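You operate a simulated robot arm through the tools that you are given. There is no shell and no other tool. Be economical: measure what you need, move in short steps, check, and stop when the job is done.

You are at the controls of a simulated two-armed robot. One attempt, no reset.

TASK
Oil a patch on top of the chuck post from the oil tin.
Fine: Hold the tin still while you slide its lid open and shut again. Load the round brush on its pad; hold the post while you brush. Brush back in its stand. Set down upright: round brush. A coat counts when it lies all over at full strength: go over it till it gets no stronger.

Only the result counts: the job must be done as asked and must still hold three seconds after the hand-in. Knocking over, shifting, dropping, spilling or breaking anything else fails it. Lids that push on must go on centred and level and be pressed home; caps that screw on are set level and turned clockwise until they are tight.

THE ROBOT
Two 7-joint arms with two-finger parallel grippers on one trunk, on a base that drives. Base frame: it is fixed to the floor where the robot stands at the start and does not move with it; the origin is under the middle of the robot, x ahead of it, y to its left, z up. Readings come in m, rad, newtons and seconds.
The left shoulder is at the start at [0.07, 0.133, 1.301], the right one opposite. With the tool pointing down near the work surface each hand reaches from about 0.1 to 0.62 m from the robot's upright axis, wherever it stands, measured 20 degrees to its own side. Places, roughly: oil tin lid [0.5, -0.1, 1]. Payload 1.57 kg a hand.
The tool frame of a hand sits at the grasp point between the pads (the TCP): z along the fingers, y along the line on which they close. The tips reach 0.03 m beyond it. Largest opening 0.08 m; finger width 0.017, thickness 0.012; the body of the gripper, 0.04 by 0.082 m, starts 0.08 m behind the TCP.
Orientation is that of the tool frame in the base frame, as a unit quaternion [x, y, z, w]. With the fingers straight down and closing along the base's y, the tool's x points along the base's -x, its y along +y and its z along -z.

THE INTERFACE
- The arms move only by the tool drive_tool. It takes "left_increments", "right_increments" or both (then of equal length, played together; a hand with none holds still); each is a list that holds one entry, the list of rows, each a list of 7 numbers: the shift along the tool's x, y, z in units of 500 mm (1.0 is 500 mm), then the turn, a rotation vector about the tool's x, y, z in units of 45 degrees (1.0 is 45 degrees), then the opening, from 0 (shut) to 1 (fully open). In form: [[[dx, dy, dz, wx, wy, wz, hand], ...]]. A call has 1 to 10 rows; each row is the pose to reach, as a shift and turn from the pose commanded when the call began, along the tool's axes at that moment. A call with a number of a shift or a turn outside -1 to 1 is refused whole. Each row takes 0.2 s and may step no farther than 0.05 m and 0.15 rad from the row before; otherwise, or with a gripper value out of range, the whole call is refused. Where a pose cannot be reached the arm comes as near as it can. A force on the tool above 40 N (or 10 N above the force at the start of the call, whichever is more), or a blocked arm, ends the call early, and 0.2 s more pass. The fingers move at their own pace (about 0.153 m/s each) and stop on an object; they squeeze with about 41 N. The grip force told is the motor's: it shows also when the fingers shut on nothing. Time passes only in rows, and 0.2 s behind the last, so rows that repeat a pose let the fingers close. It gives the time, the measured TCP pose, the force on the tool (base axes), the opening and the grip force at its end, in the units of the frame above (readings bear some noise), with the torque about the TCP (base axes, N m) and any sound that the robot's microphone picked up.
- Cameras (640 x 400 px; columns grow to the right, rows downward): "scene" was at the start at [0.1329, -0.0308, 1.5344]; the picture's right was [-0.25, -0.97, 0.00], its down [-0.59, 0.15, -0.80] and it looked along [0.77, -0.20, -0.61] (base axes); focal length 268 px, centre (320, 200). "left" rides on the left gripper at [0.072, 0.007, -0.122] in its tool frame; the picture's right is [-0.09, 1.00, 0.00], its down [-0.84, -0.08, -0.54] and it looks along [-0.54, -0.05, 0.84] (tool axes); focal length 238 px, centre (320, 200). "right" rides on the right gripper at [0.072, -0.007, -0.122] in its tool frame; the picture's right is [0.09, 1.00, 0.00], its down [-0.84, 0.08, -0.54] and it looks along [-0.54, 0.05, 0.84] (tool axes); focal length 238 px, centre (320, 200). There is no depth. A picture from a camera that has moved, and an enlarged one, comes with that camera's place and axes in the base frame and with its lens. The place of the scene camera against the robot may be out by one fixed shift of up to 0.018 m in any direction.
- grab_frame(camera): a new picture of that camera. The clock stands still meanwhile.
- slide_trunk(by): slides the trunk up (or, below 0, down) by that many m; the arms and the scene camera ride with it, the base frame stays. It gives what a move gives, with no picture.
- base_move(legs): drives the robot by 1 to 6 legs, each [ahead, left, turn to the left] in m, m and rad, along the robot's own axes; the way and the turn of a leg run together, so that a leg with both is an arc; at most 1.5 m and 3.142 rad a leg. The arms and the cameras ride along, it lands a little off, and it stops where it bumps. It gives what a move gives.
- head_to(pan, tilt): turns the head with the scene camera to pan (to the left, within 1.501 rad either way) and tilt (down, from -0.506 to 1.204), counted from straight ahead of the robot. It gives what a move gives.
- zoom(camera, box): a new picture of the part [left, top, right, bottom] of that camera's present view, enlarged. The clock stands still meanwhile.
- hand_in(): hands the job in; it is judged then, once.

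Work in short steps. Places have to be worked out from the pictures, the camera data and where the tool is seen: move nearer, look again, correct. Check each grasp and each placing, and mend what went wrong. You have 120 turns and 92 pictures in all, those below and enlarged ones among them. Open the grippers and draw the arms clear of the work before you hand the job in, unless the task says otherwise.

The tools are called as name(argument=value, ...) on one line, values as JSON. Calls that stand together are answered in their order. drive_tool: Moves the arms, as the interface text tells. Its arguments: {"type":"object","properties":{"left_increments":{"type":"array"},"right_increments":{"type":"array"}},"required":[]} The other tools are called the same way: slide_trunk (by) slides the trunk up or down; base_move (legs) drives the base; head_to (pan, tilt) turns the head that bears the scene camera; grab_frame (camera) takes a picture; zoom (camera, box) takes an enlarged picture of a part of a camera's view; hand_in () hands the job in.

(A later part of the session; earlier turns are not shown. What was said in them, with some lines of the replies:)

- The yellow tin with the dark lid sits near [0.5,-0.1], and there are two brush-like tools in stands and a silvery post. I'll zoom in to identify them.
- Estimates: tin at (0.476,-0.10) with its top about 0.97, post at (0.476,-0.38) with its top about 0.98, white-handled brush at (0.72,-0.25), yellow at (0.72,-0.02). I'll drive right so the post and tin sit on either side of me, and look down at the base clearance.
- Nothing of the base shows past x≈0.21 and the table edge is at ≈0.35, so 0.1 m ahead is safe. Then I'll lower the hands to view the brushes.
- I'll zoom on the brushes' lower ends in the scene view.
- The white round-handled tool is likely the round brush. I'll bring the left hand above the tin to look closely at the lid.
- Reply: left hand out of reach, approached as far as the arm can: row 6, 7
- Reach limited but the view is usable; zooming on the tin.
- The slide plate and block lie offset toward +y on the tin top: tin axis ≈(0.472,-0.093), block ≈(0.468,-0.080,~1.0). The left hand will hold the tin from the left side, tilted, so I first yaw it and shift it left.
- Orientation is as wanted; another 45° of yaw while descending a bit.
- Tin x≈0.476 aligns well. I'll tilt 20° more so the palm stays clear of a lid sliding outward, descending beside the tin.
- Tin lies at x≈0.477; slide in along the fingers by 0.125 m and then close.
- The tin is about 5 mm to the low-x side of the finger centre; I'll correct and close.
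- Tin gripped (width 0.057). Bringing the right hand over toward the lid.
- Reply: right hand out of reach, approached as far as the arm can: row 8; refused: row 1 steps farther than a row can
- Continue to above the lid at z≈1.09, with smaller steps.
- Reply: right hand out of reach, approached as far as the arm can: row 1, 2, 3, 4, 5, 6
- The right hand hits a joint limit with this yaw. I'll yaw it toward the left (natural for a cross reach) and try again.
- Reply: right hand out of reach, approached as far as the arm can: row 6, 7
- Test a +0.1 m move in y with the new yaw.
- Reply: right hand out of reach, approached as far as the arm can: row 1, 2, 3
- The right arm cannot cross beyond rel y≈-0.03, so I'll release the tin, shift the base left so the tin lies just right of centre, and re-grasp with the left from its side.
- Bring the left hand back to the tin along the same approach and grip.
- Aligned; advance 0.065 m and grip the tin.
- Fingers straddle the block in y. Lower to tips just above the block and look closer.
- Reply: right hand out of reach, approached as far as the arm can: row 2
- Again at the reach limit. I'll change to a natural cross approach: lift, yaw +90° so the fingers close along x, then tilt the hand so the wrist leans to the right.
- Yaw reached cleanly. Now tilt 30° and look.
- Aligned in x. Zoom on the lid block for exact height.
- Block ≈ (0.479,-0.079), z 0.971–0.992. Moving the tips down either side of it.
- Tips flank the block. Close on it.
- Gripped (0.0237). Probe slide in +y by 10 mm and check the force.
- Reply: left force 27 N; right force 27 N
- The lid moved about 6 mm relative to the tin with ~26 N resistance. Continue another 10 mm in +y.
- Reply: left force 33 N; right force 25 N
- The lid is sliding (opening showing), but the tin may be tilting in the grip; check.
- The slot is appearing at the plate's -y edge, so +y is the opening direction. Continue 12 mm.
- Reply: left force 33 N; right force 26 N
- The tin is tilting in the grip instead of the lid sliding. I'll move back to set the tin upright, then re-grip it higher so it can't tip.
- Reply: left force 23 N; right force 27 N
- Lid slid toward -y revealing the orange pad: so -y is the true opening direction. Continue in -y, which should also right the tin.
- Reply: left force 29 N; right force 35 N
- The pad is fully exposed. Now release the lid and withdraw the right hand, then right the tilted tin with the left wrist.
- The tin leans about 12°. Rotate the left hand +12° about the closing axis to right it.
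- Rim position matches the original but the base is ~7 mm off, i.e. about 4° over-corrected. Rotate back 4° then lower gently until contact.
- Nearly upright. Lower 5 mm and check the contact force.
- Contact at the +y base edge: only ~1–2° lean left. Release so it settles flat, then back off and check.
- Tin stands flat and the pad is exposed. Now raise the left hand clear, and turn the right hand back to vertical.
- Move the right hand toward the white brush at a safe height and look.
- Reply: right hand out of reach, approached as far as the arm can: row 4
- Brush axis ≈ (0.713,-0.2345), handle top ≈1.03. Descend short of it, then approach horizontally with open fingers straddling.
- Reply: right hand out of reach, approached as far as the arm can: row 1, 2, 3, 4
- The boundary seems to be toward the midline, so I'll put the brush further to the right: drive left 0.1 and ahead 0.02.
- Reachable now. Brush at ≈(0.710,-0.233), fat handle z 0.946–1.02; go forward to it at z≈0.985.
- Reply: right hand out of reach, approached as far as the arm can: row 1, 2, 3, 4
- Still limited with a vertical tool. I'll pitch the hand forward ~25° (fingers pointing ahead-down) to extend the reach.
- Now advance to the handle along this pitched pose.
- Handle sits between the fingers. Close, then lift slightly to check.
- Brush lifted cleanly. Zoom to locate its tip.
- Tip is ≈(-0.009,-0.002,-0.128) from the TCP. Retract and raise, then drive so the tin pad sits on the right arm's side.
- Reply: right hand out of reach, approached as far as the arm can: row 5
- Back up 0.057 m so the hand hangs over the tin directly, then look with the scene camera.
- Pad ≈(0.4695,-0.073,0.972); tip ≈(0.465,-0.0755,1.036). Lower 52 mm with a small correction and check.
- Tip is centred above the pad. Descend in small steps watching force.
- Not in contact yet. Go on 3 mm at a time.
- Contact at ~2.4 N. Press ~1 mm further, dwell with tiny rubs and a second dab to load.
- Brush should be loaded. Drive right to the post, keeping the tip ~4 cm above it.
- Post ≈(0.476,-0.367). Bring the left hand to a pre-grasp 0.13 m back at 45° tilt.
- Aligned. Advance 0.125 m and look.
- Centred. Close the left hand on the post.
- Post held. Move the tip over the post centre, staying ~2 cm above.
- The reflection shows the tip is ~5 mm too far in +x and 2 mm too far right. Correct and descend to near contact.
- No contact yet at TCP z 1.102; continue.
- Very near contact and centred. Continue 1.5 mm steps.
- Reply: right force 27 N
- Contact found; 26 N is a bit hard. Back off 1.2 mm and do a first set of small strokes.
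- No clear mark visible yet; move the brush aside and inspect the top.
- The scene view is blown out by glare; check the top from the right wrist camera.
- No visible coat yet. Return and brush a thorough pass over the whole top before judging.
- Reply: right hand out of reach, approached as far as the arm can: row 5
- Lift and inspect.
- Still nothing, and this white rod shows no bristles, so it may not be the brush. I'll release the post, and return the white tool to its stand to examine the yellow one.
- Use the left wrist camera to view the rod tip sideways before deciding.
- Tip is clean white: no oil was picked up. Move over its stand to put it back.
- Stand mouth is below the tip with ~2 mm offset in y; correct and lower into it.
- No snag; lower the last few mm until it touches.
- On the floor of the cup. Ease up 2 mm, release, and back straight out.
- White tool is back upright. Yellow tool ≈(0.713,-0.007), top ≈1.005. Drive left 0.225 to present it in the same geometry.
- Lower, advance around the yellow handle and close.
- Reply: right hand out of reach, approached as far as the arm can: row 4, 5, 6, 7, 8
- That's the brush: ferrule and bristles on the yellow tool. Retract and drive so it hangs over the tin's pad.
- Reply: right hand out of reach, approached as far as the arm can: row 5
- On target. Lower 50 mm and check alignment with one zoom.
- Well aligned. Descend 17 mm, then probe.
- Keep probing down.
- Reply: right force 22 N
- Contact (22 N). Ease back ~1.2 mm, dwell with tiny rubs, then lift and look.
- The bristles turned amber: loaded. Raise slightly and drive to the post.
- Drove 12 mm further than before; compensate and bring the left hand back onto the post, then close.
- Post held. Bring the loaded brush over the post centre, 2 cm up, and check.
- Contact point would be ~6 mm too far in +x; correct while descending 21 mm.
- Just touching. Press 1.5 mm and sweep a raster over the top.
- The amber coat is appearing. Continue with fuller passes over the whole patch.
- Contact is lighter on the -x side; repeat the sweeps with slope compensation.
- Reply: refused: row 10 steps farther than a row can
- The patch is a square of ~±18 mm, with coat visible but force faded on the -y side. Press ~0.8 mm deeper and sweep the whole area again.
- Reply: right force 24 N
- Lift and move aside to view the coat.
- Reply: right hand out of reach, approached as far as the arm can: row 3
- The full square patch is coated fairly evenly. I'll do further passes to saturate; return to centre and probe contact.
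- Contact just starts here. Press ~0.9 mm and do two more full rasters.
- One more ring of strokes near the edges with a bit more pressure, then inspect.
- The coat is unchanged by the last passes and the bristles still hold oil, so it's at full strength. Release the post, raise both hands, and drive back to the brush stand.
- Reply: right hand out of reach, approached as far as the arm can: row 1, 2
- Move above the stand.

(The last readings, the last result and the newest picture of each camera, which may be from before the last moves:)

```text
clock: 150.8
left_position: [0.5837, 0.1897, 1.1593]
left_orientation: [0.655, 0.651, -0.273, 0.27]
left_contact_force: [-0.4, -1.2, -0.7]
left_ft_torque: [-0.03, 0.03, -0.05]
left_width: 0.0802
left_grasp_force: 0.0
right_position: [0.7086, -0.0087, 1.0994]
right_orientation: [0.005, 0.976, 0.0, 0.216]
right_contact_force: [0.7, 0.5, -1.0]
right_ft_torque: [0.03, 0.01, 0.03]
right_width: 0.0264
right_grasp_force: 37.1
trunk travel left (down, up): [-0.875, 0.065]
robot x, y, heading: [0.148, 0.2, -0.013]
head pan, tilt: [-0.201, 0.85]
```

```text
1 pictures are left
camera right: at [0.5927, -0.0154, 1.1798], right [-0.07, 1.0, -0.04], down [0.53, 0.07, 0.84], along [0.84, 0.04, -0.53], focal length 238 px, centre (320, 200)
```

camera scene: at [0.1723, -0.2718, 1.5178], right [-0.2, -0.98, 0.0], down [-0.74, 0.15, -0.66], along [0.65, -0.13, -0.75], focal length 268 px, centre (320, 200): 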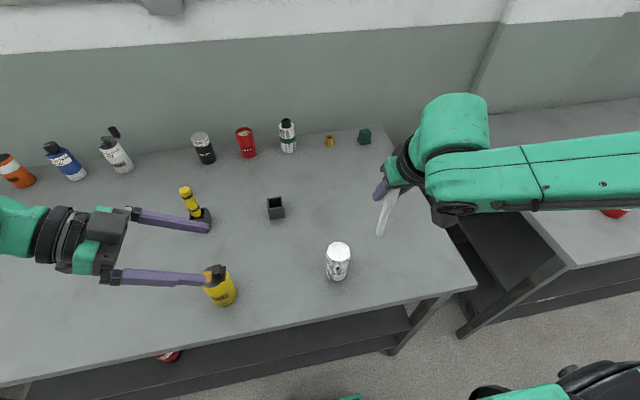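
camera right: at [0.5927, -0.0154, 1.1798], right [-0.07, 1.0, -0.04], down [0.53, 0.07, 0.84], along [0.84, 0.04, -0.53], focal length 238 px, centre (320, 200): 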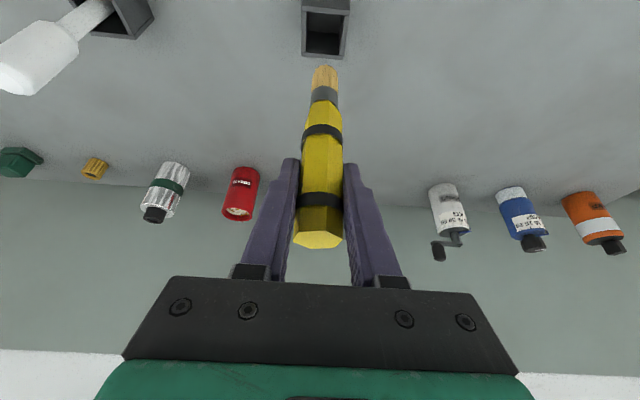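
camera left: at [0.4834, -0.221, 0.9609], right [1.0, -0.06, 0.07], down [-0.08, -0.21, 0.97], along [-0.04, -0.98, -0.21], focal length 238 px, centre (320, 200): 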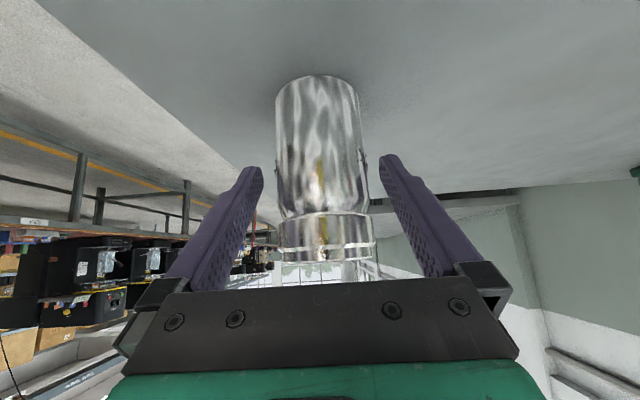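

Matches the pick-up view within ~4 mm. Correct and lower into the stand.

drive_tool(right_increments=[[[0.0072, -0.006, -0.0034, 0, 0, 0, 0], [0.03, -0.006, 0.045, 0, 0, 0, 0], [0.054, -0.006, 0.096, 0, 0, 0, 0], [0.078, -0.006, 0.147, 0, 0, 0, 0], [0.101, -0.006, 0.196, 0, 0, 0, 0]]])

drive_tool(right_increments=[[[0.0013, 0, 0.0027, 0, 0, 0, 0], [0.0025, 0, 0.0054, 0, 0, 0, 0]]])

drive_tool(right_increments=[[[0.0008, 0, 0.0018, 0, 0, 0, 0], [0.0017, 0, 0.0036, 0, 0, 0, 0]]])

```text
clock: 152.0
left_position: [0.584, 0.1894, 1.16]
left_orientation: [0.656, 0.65, -0.272, 0.27]
left_contact_force: [0.0, 1.0, -0.4]
left_ft_torque: [0.01, 0.0, -0.01]
left_width: 0.0799
left_grasp_force: 0.1
right_position: [0.6994, -0.0088, 0.9893]
right_orientation: [0.005, 0.976, -0.001, 0.216]
right_contact_force: [-0.2, -0.5, -0.2]
right_ft_torque: [0.0, 0.03, -0.01]
right_width: 0.0265
right_grasp_force: 36.9
trunk travel left (down, up): [-0.875, 0.065]
robot x, y, heading: [0.1435, 0.1974, -0.013]
head pan, tilt: [-0.201, 0.85]
```

```text
clock: 152.6
left_position: [0.5835, 0.1892, 1.1602]
left_orientation: [0.656, 0.65, -0.272, 0.27]
left_contact_force: [0.1, 0.5, -0.1]
left_ft_torque: [0.03, 0.01, 0.0]
left_width: 0.0799
left_grasp_force: 0.0
right_position: [0.7008, -0.0101, 0.9872]
right_orientation: [0.005, 0.976, -0.001, 0.216]
right_contact_force: [0.4, -0.4, -0.8]
right_ft_torque: [0.01, 0.0, 0.02]
right_width: 0.0264
right_grasp_force: 37.7
trunk travel left (down, up): [-0.875, 0.065]
robot x, y, heading: [0.1462, 0.1969, -0.008]
head pan, tilt: [-0.201, 0.85]
```

```text
clock: 153.2
left_position: [0.584, 0.1894, 1.1599]
left_orientation: [0.655, 0.651, -0.271, 0.272]
left_contact_force: [-0.4, 0.1, 0.0]
left_ft_torque: [-0.02, 0.0, -0.04]
left_width: 0.0797
left_grasp_force: 0.0
right_position: [0.7002, -0.011, 0.9842]
right_orientation: [0.006, 0.976, -0.002, 0.216]
right_contact_force: [0.3, 0.2, -0.2]
right_ft_torque: [-0.01, -0.01, 0.01]
right_width: 0.0264
right_grasp_force: 37.2
trunk travel left (down, up): [-0.875, 0.065]
robot x, y, heading: [0.1463, 0.1991, -0.01]
head pan, tilt: [-0.201, 0.85]
```

Inside with no snag; continue in 2 mm steps to the floor.

drive_tool(right_increments=[[[0.0008, 0, 0.0018, 0, 0, 0, 0], [0.0017, 0, 0.0036, 0, 0, 0, 0]]])

drive_tool(right_increments=[[[0.0008, 0, 0.0018, 0, 0, 0, 0], [0.0017, 0, 0.0036, 0, 0, 0, 0]]])

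```text
clock: 153.8
left_position: [0.5832, 0.1894, 1.1606]
left_orientation: [0.655, 0.651, -0.271, 0.271]
left_contact_force: [-0.1, 0.4, -0.4]
left_ft_torque: [0.0, 0.01, 0.03]
left_width: 0.08
left_grasp_force: 0.1
right_position: [0.6998, -0.0111, 0.9831]
right_orientation: [0.005, 0.976, -0.002, 0.217]
right_contact_force: [-0.2, -1.2, -0.9]
right_ft_torque: [-0.02, 0.02, -0.01]
right_width: 0.0264
right_grasp_force: 37.1
trunk travel left (down, up): [-0.875, 0.065]
robot x, y, heading: [0.1483, 0.1993, -0.008]
head pan, tilt: [-0.201, 0.85]
```

```text
clock: 154.4
left_position: [0.5832, 0.1885, 1.1608]
left_orientation: [0.656, 0.65, -0.272, 0.271]
left_contact_force: [1.1, 0.2, 0.5]
left_ft_torque: [0.0, 0.03, -0.01]
left_width: 0.0798
left_grasp_force: 0.1
right_position: [0.7012, -0.0121, 0.9801]
right_orientation: [0.005, 0.976, -0.001, 0.216]
right_contact_force: [-1.1, -0.1, -0.6]
right_ft_torque: [-0.03, -0.01, 0.0]
right_width: 0.0265
right_grasp_force: 37.9
trunk travel left (down, up): [-0.875, 0.065]
robot x, y, heading: [0.144, 0.2016, -0.007]
head pan, tilt: [-0.201, 0.85]
```

drive_tool(right_increments=[[[0.0008, 0, 0.0018, 0, 0, 0, 0], [0.0017, 0, 0.0036, 0, 0, 0, 0]]])

drive_tool(right_increments=[[[0.0008, 0, 0.0018, 0, 0, 0, 0], [0.0013, 0, 0.0027, 0, 0, 0, 0]]])

```text
clock: 155.0
left_position: [0.5818, 0.1896, 1.16]
left_orientation: [0.656, 0.65, -0.272, 0.27]
left_contact_force: [-0.2, 0.7, 0.0]
left_ft_torque: [0.03, 0.0, -0.02]
left_width: 0.0797
left_grasp_force: 0.1
right_position: [0.7003, -0.0122, 0.9799]
right_orientation: [0.004, 0.976, 0.0, 0.217]
right_contact_force: [-1.8, -0.2, 4.4]
right_ft_torque: [-0.04, 0.08, -0.01]
right_width: 0.0263
right_grasp_force: 37.7
trunk travel left (down, up): [-0.875, 0.065]
robot x, y, heading: [0.1464, 0.2027, -0.006]
head pan, tilt: [-0.201, 0.85]
```

```text
clock: 155.6
left_position: [0.5808, 0.1899, 1.1611]
left_orientation: [0.656, 0.65, -0.272, 0.27]
left_contact_force: [0.1, 0.3, 0.9]
left_ft_torque: [-0.02, -0.01, -0.02]
left_width: 0.0801
left_grasp_force: 0.1
right_position: [0.7003, -0.0112, 0.9794]
right_orientation: [0.005, 0.976, -0.001, 0.219]
right_contact_force: [2.7, -1.1, 11.3]
right_ft_torque: [-0.23, -0.44, 0.0]
right_width: 0.0263
right_grasp_force: 37.7
trunk travel left (down, up): [-0.875, 0.065]
robot x, y, heading: [0.1433, 0.2001, -0.013]
head pan, tilt: [-0.201, 0.85]
```

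On the stand floor. Ease up, release, back straight out, then up.

drive_tool(right_increments=[[[-0.0011, 0, -0.0023, 0, 0, 0, 0], [-0.0011, 0, -0.0023, 0, 0, 0, 0.45], [-0.0011, 0, -0.0023, 0, 0, 0, 0.7], [-0.0011, 0, -0.0023, 0, 0, 0, 1], [-0.0011, 0, -0.0023, 0, 0, 0, 1], [0.06, 0, -0.031, 0, 0, 0, 1], [0.13, 0, -0.064, 0, 0, 0, 1], [0.11, 0, -0.13, 0, 0, 0, 1], [0.09, 0, -0.19, 0, 0, 0, 1], [0.07, 0, -0.25, 0, 0, 0, 1]]])

```text
clock: 157.8
left_position: [0.5809, 0.1882, 1.1604]
left_orientation: [0.656, 0.65, -0.271, 0.271]
left_contact_force: [-0.2, 0.1, 0.6]
left_ft_torque: [0.05, -0.02, 0.04]
left_width: 0.0799
left_grasp_force: 0.0
right_position: [0.6137, -0.0126, 1.0775]
right_orientation: [0.005, 0.976, -0.001, 0.215]
right_contact_force: [-0.1, -0.6, 0.5]
right_ft_torque: [0.02, -0.03, 0.0]
right_width: 0.0801
right_grasp_force: 0.1
trunk travel left (down, up): [-0.875, 0.065]
robot x, y, heading: [0.147, 0.202, -0.007]
head pan, tilt: [-0.201, 0.85]
```

Brush is back. Drive to the tin-handling position for closing the lid.

base_move(legs=[[-0.043, -0.2285, 0.008]])

drive_tool(left_increments=[[[0.057, -0.021, 0.024, 0, -0.074, 0, 1], [0.113, -0.041, 0.047, 0, -0.148, 0, 1], [0.17, -0.062, 0.07, 0, -0.222, 0, 1], [0.226, -0.083, 0.094, 0, -0.296, 0, 1], [0.283, -0.103, 0.118, 0, -0.37, 0, 1], [0.339, -0.124, 0.141, 0, -0.444, 0, 1]]], right_increments=[[[0.017, 0.003, -0.019, -0.07, 0, -0.151, 0.6], [0.034, 0.007, -0.038, -0.141, 0, -0.302, 0.6], [0.05, 0.01, -0.057, -0.212, 0, -0.453, 0.6], [0.067, 0.013, -0.076, -0.282, 0, -0.604, 0.6], [0.084, 0.017, -0.095, -0.353, 0, -0.755, 0.6], [0.101, 0.02, -0.114, -0.423, 0, -0.906, 0.6]]])

```text
clock: 159.6
left_position: [0.5387, -0.0351, 1.1601]
left_orientation: [0.652, 0.653, -0.272, 0.272]
left_contact_force: [0.5, 0.8, -0.4]
left_ft_torque: [-0.01, -0.01, -0.02]
left_width: 0.08
left_grasp_force: 0.1
right_position: [0.5729, -0.238, 1.077]
right_orientation: [-0.001, 0.976, -0.001, 0.217]
right_contact_force: [0.6, 0.7, 0.8]
right_ft_torque: [-0.04, 0.02, 0.03]
right_width: 0.08
right_grasp_force: 0.1
trunk travel left (down, up): [-0.875, 0.065]
robot x, y, heading: [0.1028, -0.0303, 0.001]
head pan, tilt: [-0.201, 0.85]
```

```text
clock: 161.0
left_position: [0.4763, 0.0314, 0.9906]
left_orientation: [0.596, 0.597, -0.379, 0.381]
left_contact_force: [-0.3, -0.3, -0.3]
left_ft_torque: [0.0, 0.04, -0.04]
left_width: 0.0798
left_grasp_force: 0.1
right_position: [0.5031, -0.2288, 1.1082]
right_orientation: [-0.375, 0.902, 0.083, 0.199]
right_contact_force: [-0.4, 0.1, -0.2]
right_ft_torque: [-0.01, 0.0, 0.01]
right_width: 0.0482
right_grasp_force: 0.1
trunk travel left (down, up): [-0.875, 0.065]
robot x, y, heading: [0.1033, -0.0295, 0.002]
head pan, tilt: [-0.201, 0.85]
```

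Second half of the right-hand yaw, while the left advances to straddle the tin (higher on the body this time).

drive_tool(left_increments=[[[-0.01, 0, 0.05, 0, 0, 0, 1], [-0.01, 0, 0.1, 0, 0, 0, 1], [-0.01, 0, 0.14, 0, 0, 0, 1], [-0.01, 0, 0.18, 0, 0, 0, 1], [-0.01, 0, 0.21, 0, 0, 0, 1], [-0.01, 0, 0.237, 0, 0, 0, 1]]], right_increments=[[[-0.004, 0.02, 0.01, -0.07, 0, -0.151, 0.6], [-0.009, 0.039, 0.021, -0.141, 0, -0.302, 0.6], [-0.013, 0.059, 0.031, -0.212, 0, -0.453, 0.6], [-0.018, 0.079, 0.042, -0.282, 0, -0.604, 0.6], [-0.022, 0.098, 0.052, -0.353, 0, -0.755, 0.6], [-0.027, 0.118, 0.063, -0.423, 0, -0.906, 0.6]]])

drive_tool(left_increments=[[[0, 0, 0, 0, 0, 0, 0.8], [0, 0, 0, 0, 0, 0, 0.6], [0, 0, 0, 0, 0, 0, 0], [0, 0, 0, 0, 0, 0, 0]]])

```text
clock: 162.4
left_position: [0.4766, -0.0801, 0.9446]
left_orientation: [0.596, 0.597, -0.379, 0.381]
left_contact_force: [0.2, 0.2, 0.4]
left_ft_torque: [-0.01, 0.0, 0.0]
left_width: 0.0801
left_grasp_force: 0.0
right_position: [0.481, -0.1694, 1.084]
right_orientation: [0.691, -0.689, -0.154, -0.152]
right_contact_force: [-0.2, 0.2, 0.1]
right_ft_torque: [0.01, 0.01, 0.0]
right_width: 0.0482
right_grasp_force: 0.1
trunk travel left (down, up): [-0.875, 0.065]
robot x, y, heading: [0.1034, -0.0322, 0.001]
head pan, tilt: [-0.201, 0.85]
```

```text
clock: 163.4
left_position: [0.4756, -0.0784, 0.9457]
left_orientation: [0.595, 0.596, -0.38, 0.382]
left_contact_force: [-0.7, 0.0, 0.7]
left_ft_torque: [-0.08, -0.03, -0.05]
left_width: 0.0569
left_grasp_force: 41.3
right_position: [0.4803, -0.1702, 1.0855]
right_orientation: [0.69, -0.69, -0.153, -0.154]
right_contact_force: [-0.6, 0.2, 0.0]
right_ft_torque: [0.02, 0.03, -0.01]
right_width: 0.0483
right_grasp_force: 0.1
trunk travel left (down, up): [-0.875, 0.065]
robot x, y, heading: [0.105, -0.0275, 0.005]
head pan, tilt: [-0.201, 0.85]
```

Tin held (0.057). Lower the right fingers around the lid block at y≈-0.096 and close.

drive_tool(right_increments=[[[-0.015, 0.006, 0.05, 0, 0, 0, 0.6], [-0.03, 0.006, 0.1, 0, 0, 0, 0.6], [-0.04, 0.006, 0.15, 0, 0, 0, 0.6], [-0.045, 0.006, 0.191, 0, 0, 0, 0.6]]])

drive_tool(right_increments=[[[0, 0, 0, 0, 0, 0, 0.4], [0, 0, 0, 0, 0, 0, 0.2], [0, 0, 0, 0, 0, 0, 0], [0, 0, 0, 0, 0, 0, 0]]])

```text
clock: 164.4
left_position: [0.4753, -0.0788, 0.945]
left_orientation: [0.596, 0.596, -0.38, 0.381]
left_contact_force: [-0.6, 0.2, 0.7]
left_ft_torque: [0.01, 0.1, -0.02]
left_width: 0.0567
left_grasp_force: 40.7
right_position: [0.4759, -0.1091, 1.0067]
right_orientation: [-0.69, 0.691, 0.153, 0.153]
right_contact_force: [0.2, 0.5, -0.4]
right_ft_torque: [-0.01, 0.0, -0.02]
right_width: 0.0481
right_grasp_force: 0.1
trunk travel left (down, up): [-0.875, 0.065]
robot x, y, heading: [0.0998, -0.0339, 0.004]
head pan, tilt: [-0.201, 0.85]
```

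```text
clock: 165.4
left_position: [0.475, -0.0796, 0.9457]
left_orientation: [0.595, 0.597, -0.379, 0.382]
left_contact_force: [2.0, -1.1, -0.1]
left_ft_torque: [0.03, 0.04, 0.34]
left_width: 0.0566
left_grasp_force: 40.8
right_position: [0.4755, -0.11, 1.007]
right_orientation: [0.69, -0.69, -0.154, -0.153]
right_contact_force: [-2.5, 0.3, 0.5]
right_ft_torque: [0.0, 0.09, -0.25]
right_width: 0.0228
right_grasp_force: 35.1
trunk travel left (down, up): [-0.875, 0.065]
robot x, y, heading: [0.1059, -0.0297, 0.004]
head pan, tilt: [-0.201, 0.85]
```

Block gripped. Slide +y 8 mm and watch forces.

drive_tool(right_increments=[[[-0.005, 0, 0.0023, 0, 0, 0, 0], [-0.01, 0, 0.0045, 0, 0, 0, 0], [-0.0145, 0, 0.0068, 0, 0, 0, 0], [-0.0145, 0, 0.0068, 0, 0, 0, 0]]])

drive_tool(right_increments=[[[-0.005, 0, 0.0023, 0, 0, 0, 0], [-0.01, 0, 0.0045, 0, 0, 0, 0], [-0.0145, 0, 0.0068, 0, 0, 0, 0], [-0.0145, 0, 0.0068, 0, 0, 0, 0]]])

```text
clock: 166.4
left_position: [0.4766, -0.0795, 0.945]
left_orientation: [0.596, 0.596, -0.379, 0.381]
left_contact_force: [3.7, 2.8, 7.7]
left_ft_torque: [0.08, 0.04, 0.31]
left_width: 0.0563
left_grasp_force: 41.1
right_position: [0.4763, -0.1025, 1.0078]
right_orientation: [-0.69, 0.691, 0.154, 0.152]
right_contact_force: [-3.5, -2.5, -7.5]
right_ft_torque: [-0.46, 0.17, -0.26]
right_width: 0.023
right_grasp_force: 34.9
trunk travel left (down, up): [-0.875, 0.065]
robot x, y, heading: [0.0994, -0.0329, 0.005]
head pan, tilt: [-0.201, 0.85]
```

```text
clock: 167.4
left_position: [0.4768, -0.0786, 0.9462]
left_orientation: [0.595, 0.597, -0.38, 0.382]
left_contact_force: [9.0, 2.1, 6.3]
left_ft_torque: [-0.08, 0.41, 0.28]
left_width: 0.0566
left_grasp_force: 41.0
right_position: [0.4766, -0.0952, 1.0069]
right_orientation: [0.69, -0.69, -0.154, -0.152]
right_contact_force: [-9.1, -0.9, -5.3]
right_ft_torque: [-0.13, 0.17, -0.14]
right_width: 0.0228
right_grasp_force: 35.4
trunk travel left (down, up): [-0.875, 0.065]
robot x, y, heading: [0.1043, -0.0308, -0.0]
head pan, tilt: [-0.201, 0.85]
```

Slides freely. Continue, easing 1 mm in -x to relieve side force.

drive_tool(right_increments=[[[-0.005, 0.001, 0.0023, 0, 0, 0, 0], [-0.01, 0.002, 0.0045, 0, 0, 0, 0], [-0.01, 0.002, 0.0045, 0, 0, 0, 0]]])

drive_tool(right_increments=[[[-0.0036, 0, 0.0017, 0, 0, 0, 0], [-0.0054, 0, 0.0025, 0, 0, 0, 0], [-0.0054, 0, 0.0025, 0, 0, 0, 0]]])

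```text
clock: 168.2
left_position: [0.4754, -0.0791, 0.9454]
left_orientation: [0.596, 0.596, -0.38, 0.381]
left_contact_force: [3.0, 3.2, 8.2]
left_ft_torque: [0.09, 0.16, 0.25]
left_width: 0.0564
left_grasp_force: 41.4
right_position: [0.4762, -0.0885, 1.0063]
right_orientation: [-0.69, 0.69, 0.153, 0.154]
right_contact_force: [-4.0, -2.9, -8.8]
right_ft_torque: [-0.27, 0.07, -0.19]
right_width: 0.0228
right_grasp_force: 34.6
trunk travel left (down, up): [-0.875, 0.065]
robot x, y, heading: [0.1016, -0.0287, 0.002]
head pan, tilt: [-0.201, 0.85]
```

```text
clock: 169.0
left_position: [0.475, -0.0799, 0.945]
left_orientation: [0.596, 0.596, -0.38, 0.38]
left_contact_force: [0.5, 2.0, 5.9]
left_ft_torque: [0.03, -0.01, 0.23]
left_width: 0.0566
left_grasp_force: 41.1
right_position: [0.476, -0.0846, 1.0072]
right_orientation: [0.69, -0.69, -0.154, -0.154]
right_contact_force: [-1.9, -2.5, -6.3]
right_ft_torque: [-0.23, 0.11, -0.2]
right_width: 0.0229
right_grasp_force: 35.5
trunk travel left (down, up): [-0.875, 0.065]
robot x, y, heading: [0.101, -0.0282, -0.001]
head pan, tilt: [-0.201, 0.85]
```

25 mm so far with no stop yet; continue in 2 mm steps.

drive_tool(right_increments=[[[-0.0018, 0, 0.0008, 0, 0, 0, 0], [-0.0036, 0, 0.0017, 0, 0, 0, 0], [-0.0036, 0, 0.0017, 0, 0, 0, 0]]])

drive_tool(right_increments=[[[-0.0018, 0, 0.0008, 0, 0, 0, 0], [-0.0036, 0, 0.0017, 0, 0, 0, 0], [-0.0036, 0, 0.0017, 0, 0, 0, 0]]])

```text
clock: 169.8
left_position: [0.4758, -0.0786, 0.9438]
left_orientation: [0.596, 0.597, -0.38, 0.38]
left_contact_force: [2.8, 3.3, 1.5]
left_ft_torque: [-0.13, 0.16, 0.21]
left_width: 0.0567
left_grasp_force: 40.9
right_position: [0.4761, -0.0829, 1.0067]
right_orientation: [-0.69, 0.69, 0.154, 0.154]
right_contact_force: [-2.2, -4.7, 2.9]
right_ft_torque: [-0.26, 0.04, -0.21]
right_width: 0.023
right_grasp_force: 35.3
trunk travel left (down, up): [-0.875, 0.065]
robot x, y, heading: [0.0967, -0.0308, -0.001]
head pan, tilt: [-0.201, 0.85]
```

```text
clock: 170.6
left_position: [0.4741, -0.0783, 0.9438]
left_orientation: [0.597, 0.596, -0.379, 0.379]
left_contact_force: [-5.7, 10.5, 4.7]
left_ft_torque: [-0.03, -0.58, 0.18]
left_width: 0.0566
left_grasp_force: 40.8
right_position: [0.4751, -0.0826, 1.0068]
right_orientation: [-0.69, 0.691, 0.152, 0.154]
right_contact_force: [8.4, -10.2, 2.5]
right_ft_torque: [-0.43, -0.16, -0.24]
right_width: 0.0227
right_grasp_force: 34.9
trunk travel left (down, up): [-0.875, 0.065]
robot x, y, heading: [0.1021, -0.0316, -0.001]
head pan, tilt: [-0.201, 0.85]
```

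Stop reached (force jumped to 10 N with almost no motion). A final 0.6 mm nudge, then release and withdraw the right hand.

drive_tool(right_increments=[[[-0.0012, -0.001, 0.0005, 0, 0, 0, 0], [-0.0012, -0.001, 0.0005, 0, 0, 0, 0]]])

drive_tool(right_increments=[[[0.0005, 0, 0, 0, 0, 0, 0.15], [0.0005, 0, 0, 0, 0, 0, 0.4], [0.0005, 0, 0, 0, 0, 0, 0.6], [0, 0, -0.04, 0, 0, 0, 0.6], [0, 0, -0.1, 0, 0, 0, 0.6], [0.03, 0, -0.18, 0, 0, 0, 0.6], [0.1, 0, -0.2, 0, 0, 0, 0.6], [0.17, 0, -0.2, 0, 0, 0, 0.6]]])

zoom(camera="scene", box=[200, 190, 380, 330])

```text
clock: 171.2
left_position: [0.4748, -0.0799, 0.9462]
left_orientation: [0.596, 0.597, -0.38, 0.381]
left_contact_force: [-5.0, 12.6, 1.7]
left_ft_torque: [-0.08, -0.3, 0.16]
left_width: 0.0566
left_grasp_force: 40.5
right_position: [0.474, -0.0817, 1.0068]
right_orientation: [0.691, -0.69, -0.154, -0.152]
right_contact_force: [6.2, -11.2, 2.7]
right_ft_torque: [-0.56, -0.13, -0.24]
right_width: 0.0229
right_grasp_force: 35.3
trunk travel left (down, up): [-0.875, 0.065]
robot x, y, heading: [0.1018, -0.0305, 0.003]
head pan, tilt: [-0.201, 0.85]
```

```text
clock: 173.0
left_position: [0.4751, -0.0786, 0.9446]
left_orientation: [0.596, 0.597, -0.379, 0.381]
left_contact_force: [-0.2, -0.1, 0.1]
left_ft_torque: [0.05, 0.01, -0.02]
left_width: 0.0568
left_grasp_force: 41.1
right_position: [0.4756, -0.2023, 1.0632]
right_orientation: [0.691, -0.69, -0.154, -0.153]
right_contact_force: [0.4, -0.4, 0.7]
right_ft_torque: [0.0, 0.0, 0.0]
right_width: 0.0481
right_grasp_force: 0.0
trunk travel left (down, up): [-0.875, 0.065]
robot x, y, heading: [0.1048, -0.0303, 0.001]
head pan, tilt: [-0.201, 0.85]
```

```text
2.86 times, centred on (290, 260) of scene
camera zoom: at [0.2278, -0.0563, 1.5178], right [-0.2, -0.98, 0.0], down [-0.74, 0.15, -0.66], along [0.65, -0.13, -0.75], focal length 767 px, centre (406, 29)
```

zoom: 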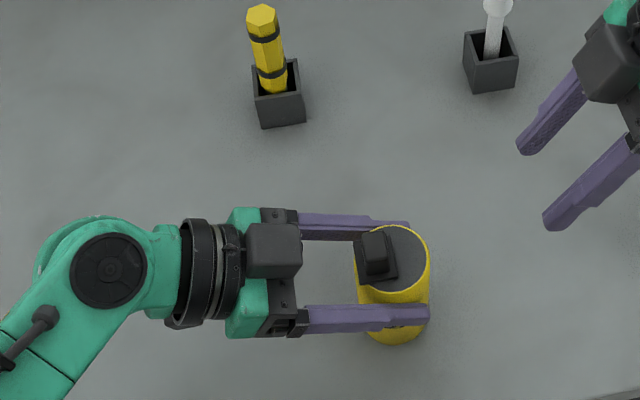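

Lid is shut, both tools are in their stands, and the tin is upright. Release the tin and withdraw the left hand.

drive_tool(left_increments=[[[0, 0, 0, 0, 0, 0, 0.75], [0, 0, 0, 0, 0, 0, 1], [0, 0, 0, 0, 0, 0, 1], [0, 0, -0.06, 0, 0, 0, 1], [0, 0, -0.14, 0, 0, 0, 1], [0, 0, -0.22, 0, 0, 0, 1], [0, 0, -0.3, 0, 0, 0, 1], [-0.07, 0, -0.34, 0, 0, 0, 1], [-0.14, 0, -0.38, 0, 0, 0, 1], [-0.2, 0, -0.42, 0, 0, 0, 1]]], right_increments=[[[0, 0, 0, 0, 0, 0, 0.6], [0, 0, 0, 0, 0, 0, 0.6], [0, 0, 0, 0, 0, 0, 0.6], [0, 0, 0, 0, 0, 0, 0.8], [0, 0, -0.02, 0, 0, 0, 1], [0, 0, -0.06, 0, 0, 0, 1], [0, 0, -0.1, 0, 0, 0, 1], [0, 0, -0.14, 0, 0, 0, 1], [0, 0, -0.16, 0, 0, 0, 1], [0, 0, -0.16, 0, 0, 0, 1]]])

```text
clock: 175.2
left_position: [0.4762, 0.0717, 1.1266]
left_orientation: [0.596, 0.596, -0.38, 0.38]
left_contact_force: [0.5, -0.6, -1.2]
left_ft_torque: [-0.01, -0.03, -0.01]
left_width: 0.0801
left_grasp_force: 0.1
right_position: [0.4768, -0.2327, 1.1342]
right_orientation: [-0.69, 0.69, 0.153, 0.153]
right_contact_force: [2.0, -0.4, 0.1]
right_ft_torque: [0.04, 0.01, 0.01]
right_width: 0.08
right_grasp_force: 0.0
trunk travel left (down, up): [-0.875, 0.065]
robot x, y, heading: [0.1042, -0.0303, 0.001]
head pan, tilt: [-0.201, 0.85]
```

Both hands are open and clear. Handing in.

hand_in()

```text
The job is handed in.
```

I handed in the job: the patch on top of the chuck post is oiled all over, the tin lid is shut, and the round brush is upright in its stand.

- **Coat:** I went over the patch until it looked no stronger, but I judged that by eye from the wrist camera. The force faded to nothing when the brush reached the patch edges.
- **Wrong tool first:** I took the white rod for the brush. I pressed it on the oil pad and on the post before I saw it had no bristles. It picked up no visible oil and is back in its stand. The yellow tool was the brush.
- **Tin:** On the first opening I pushed the lid the wrong way and tipped the tin about 12° in the grip. I set it back upright, but it may sit a few millimetres from where it started. It held still when I closed the lid.
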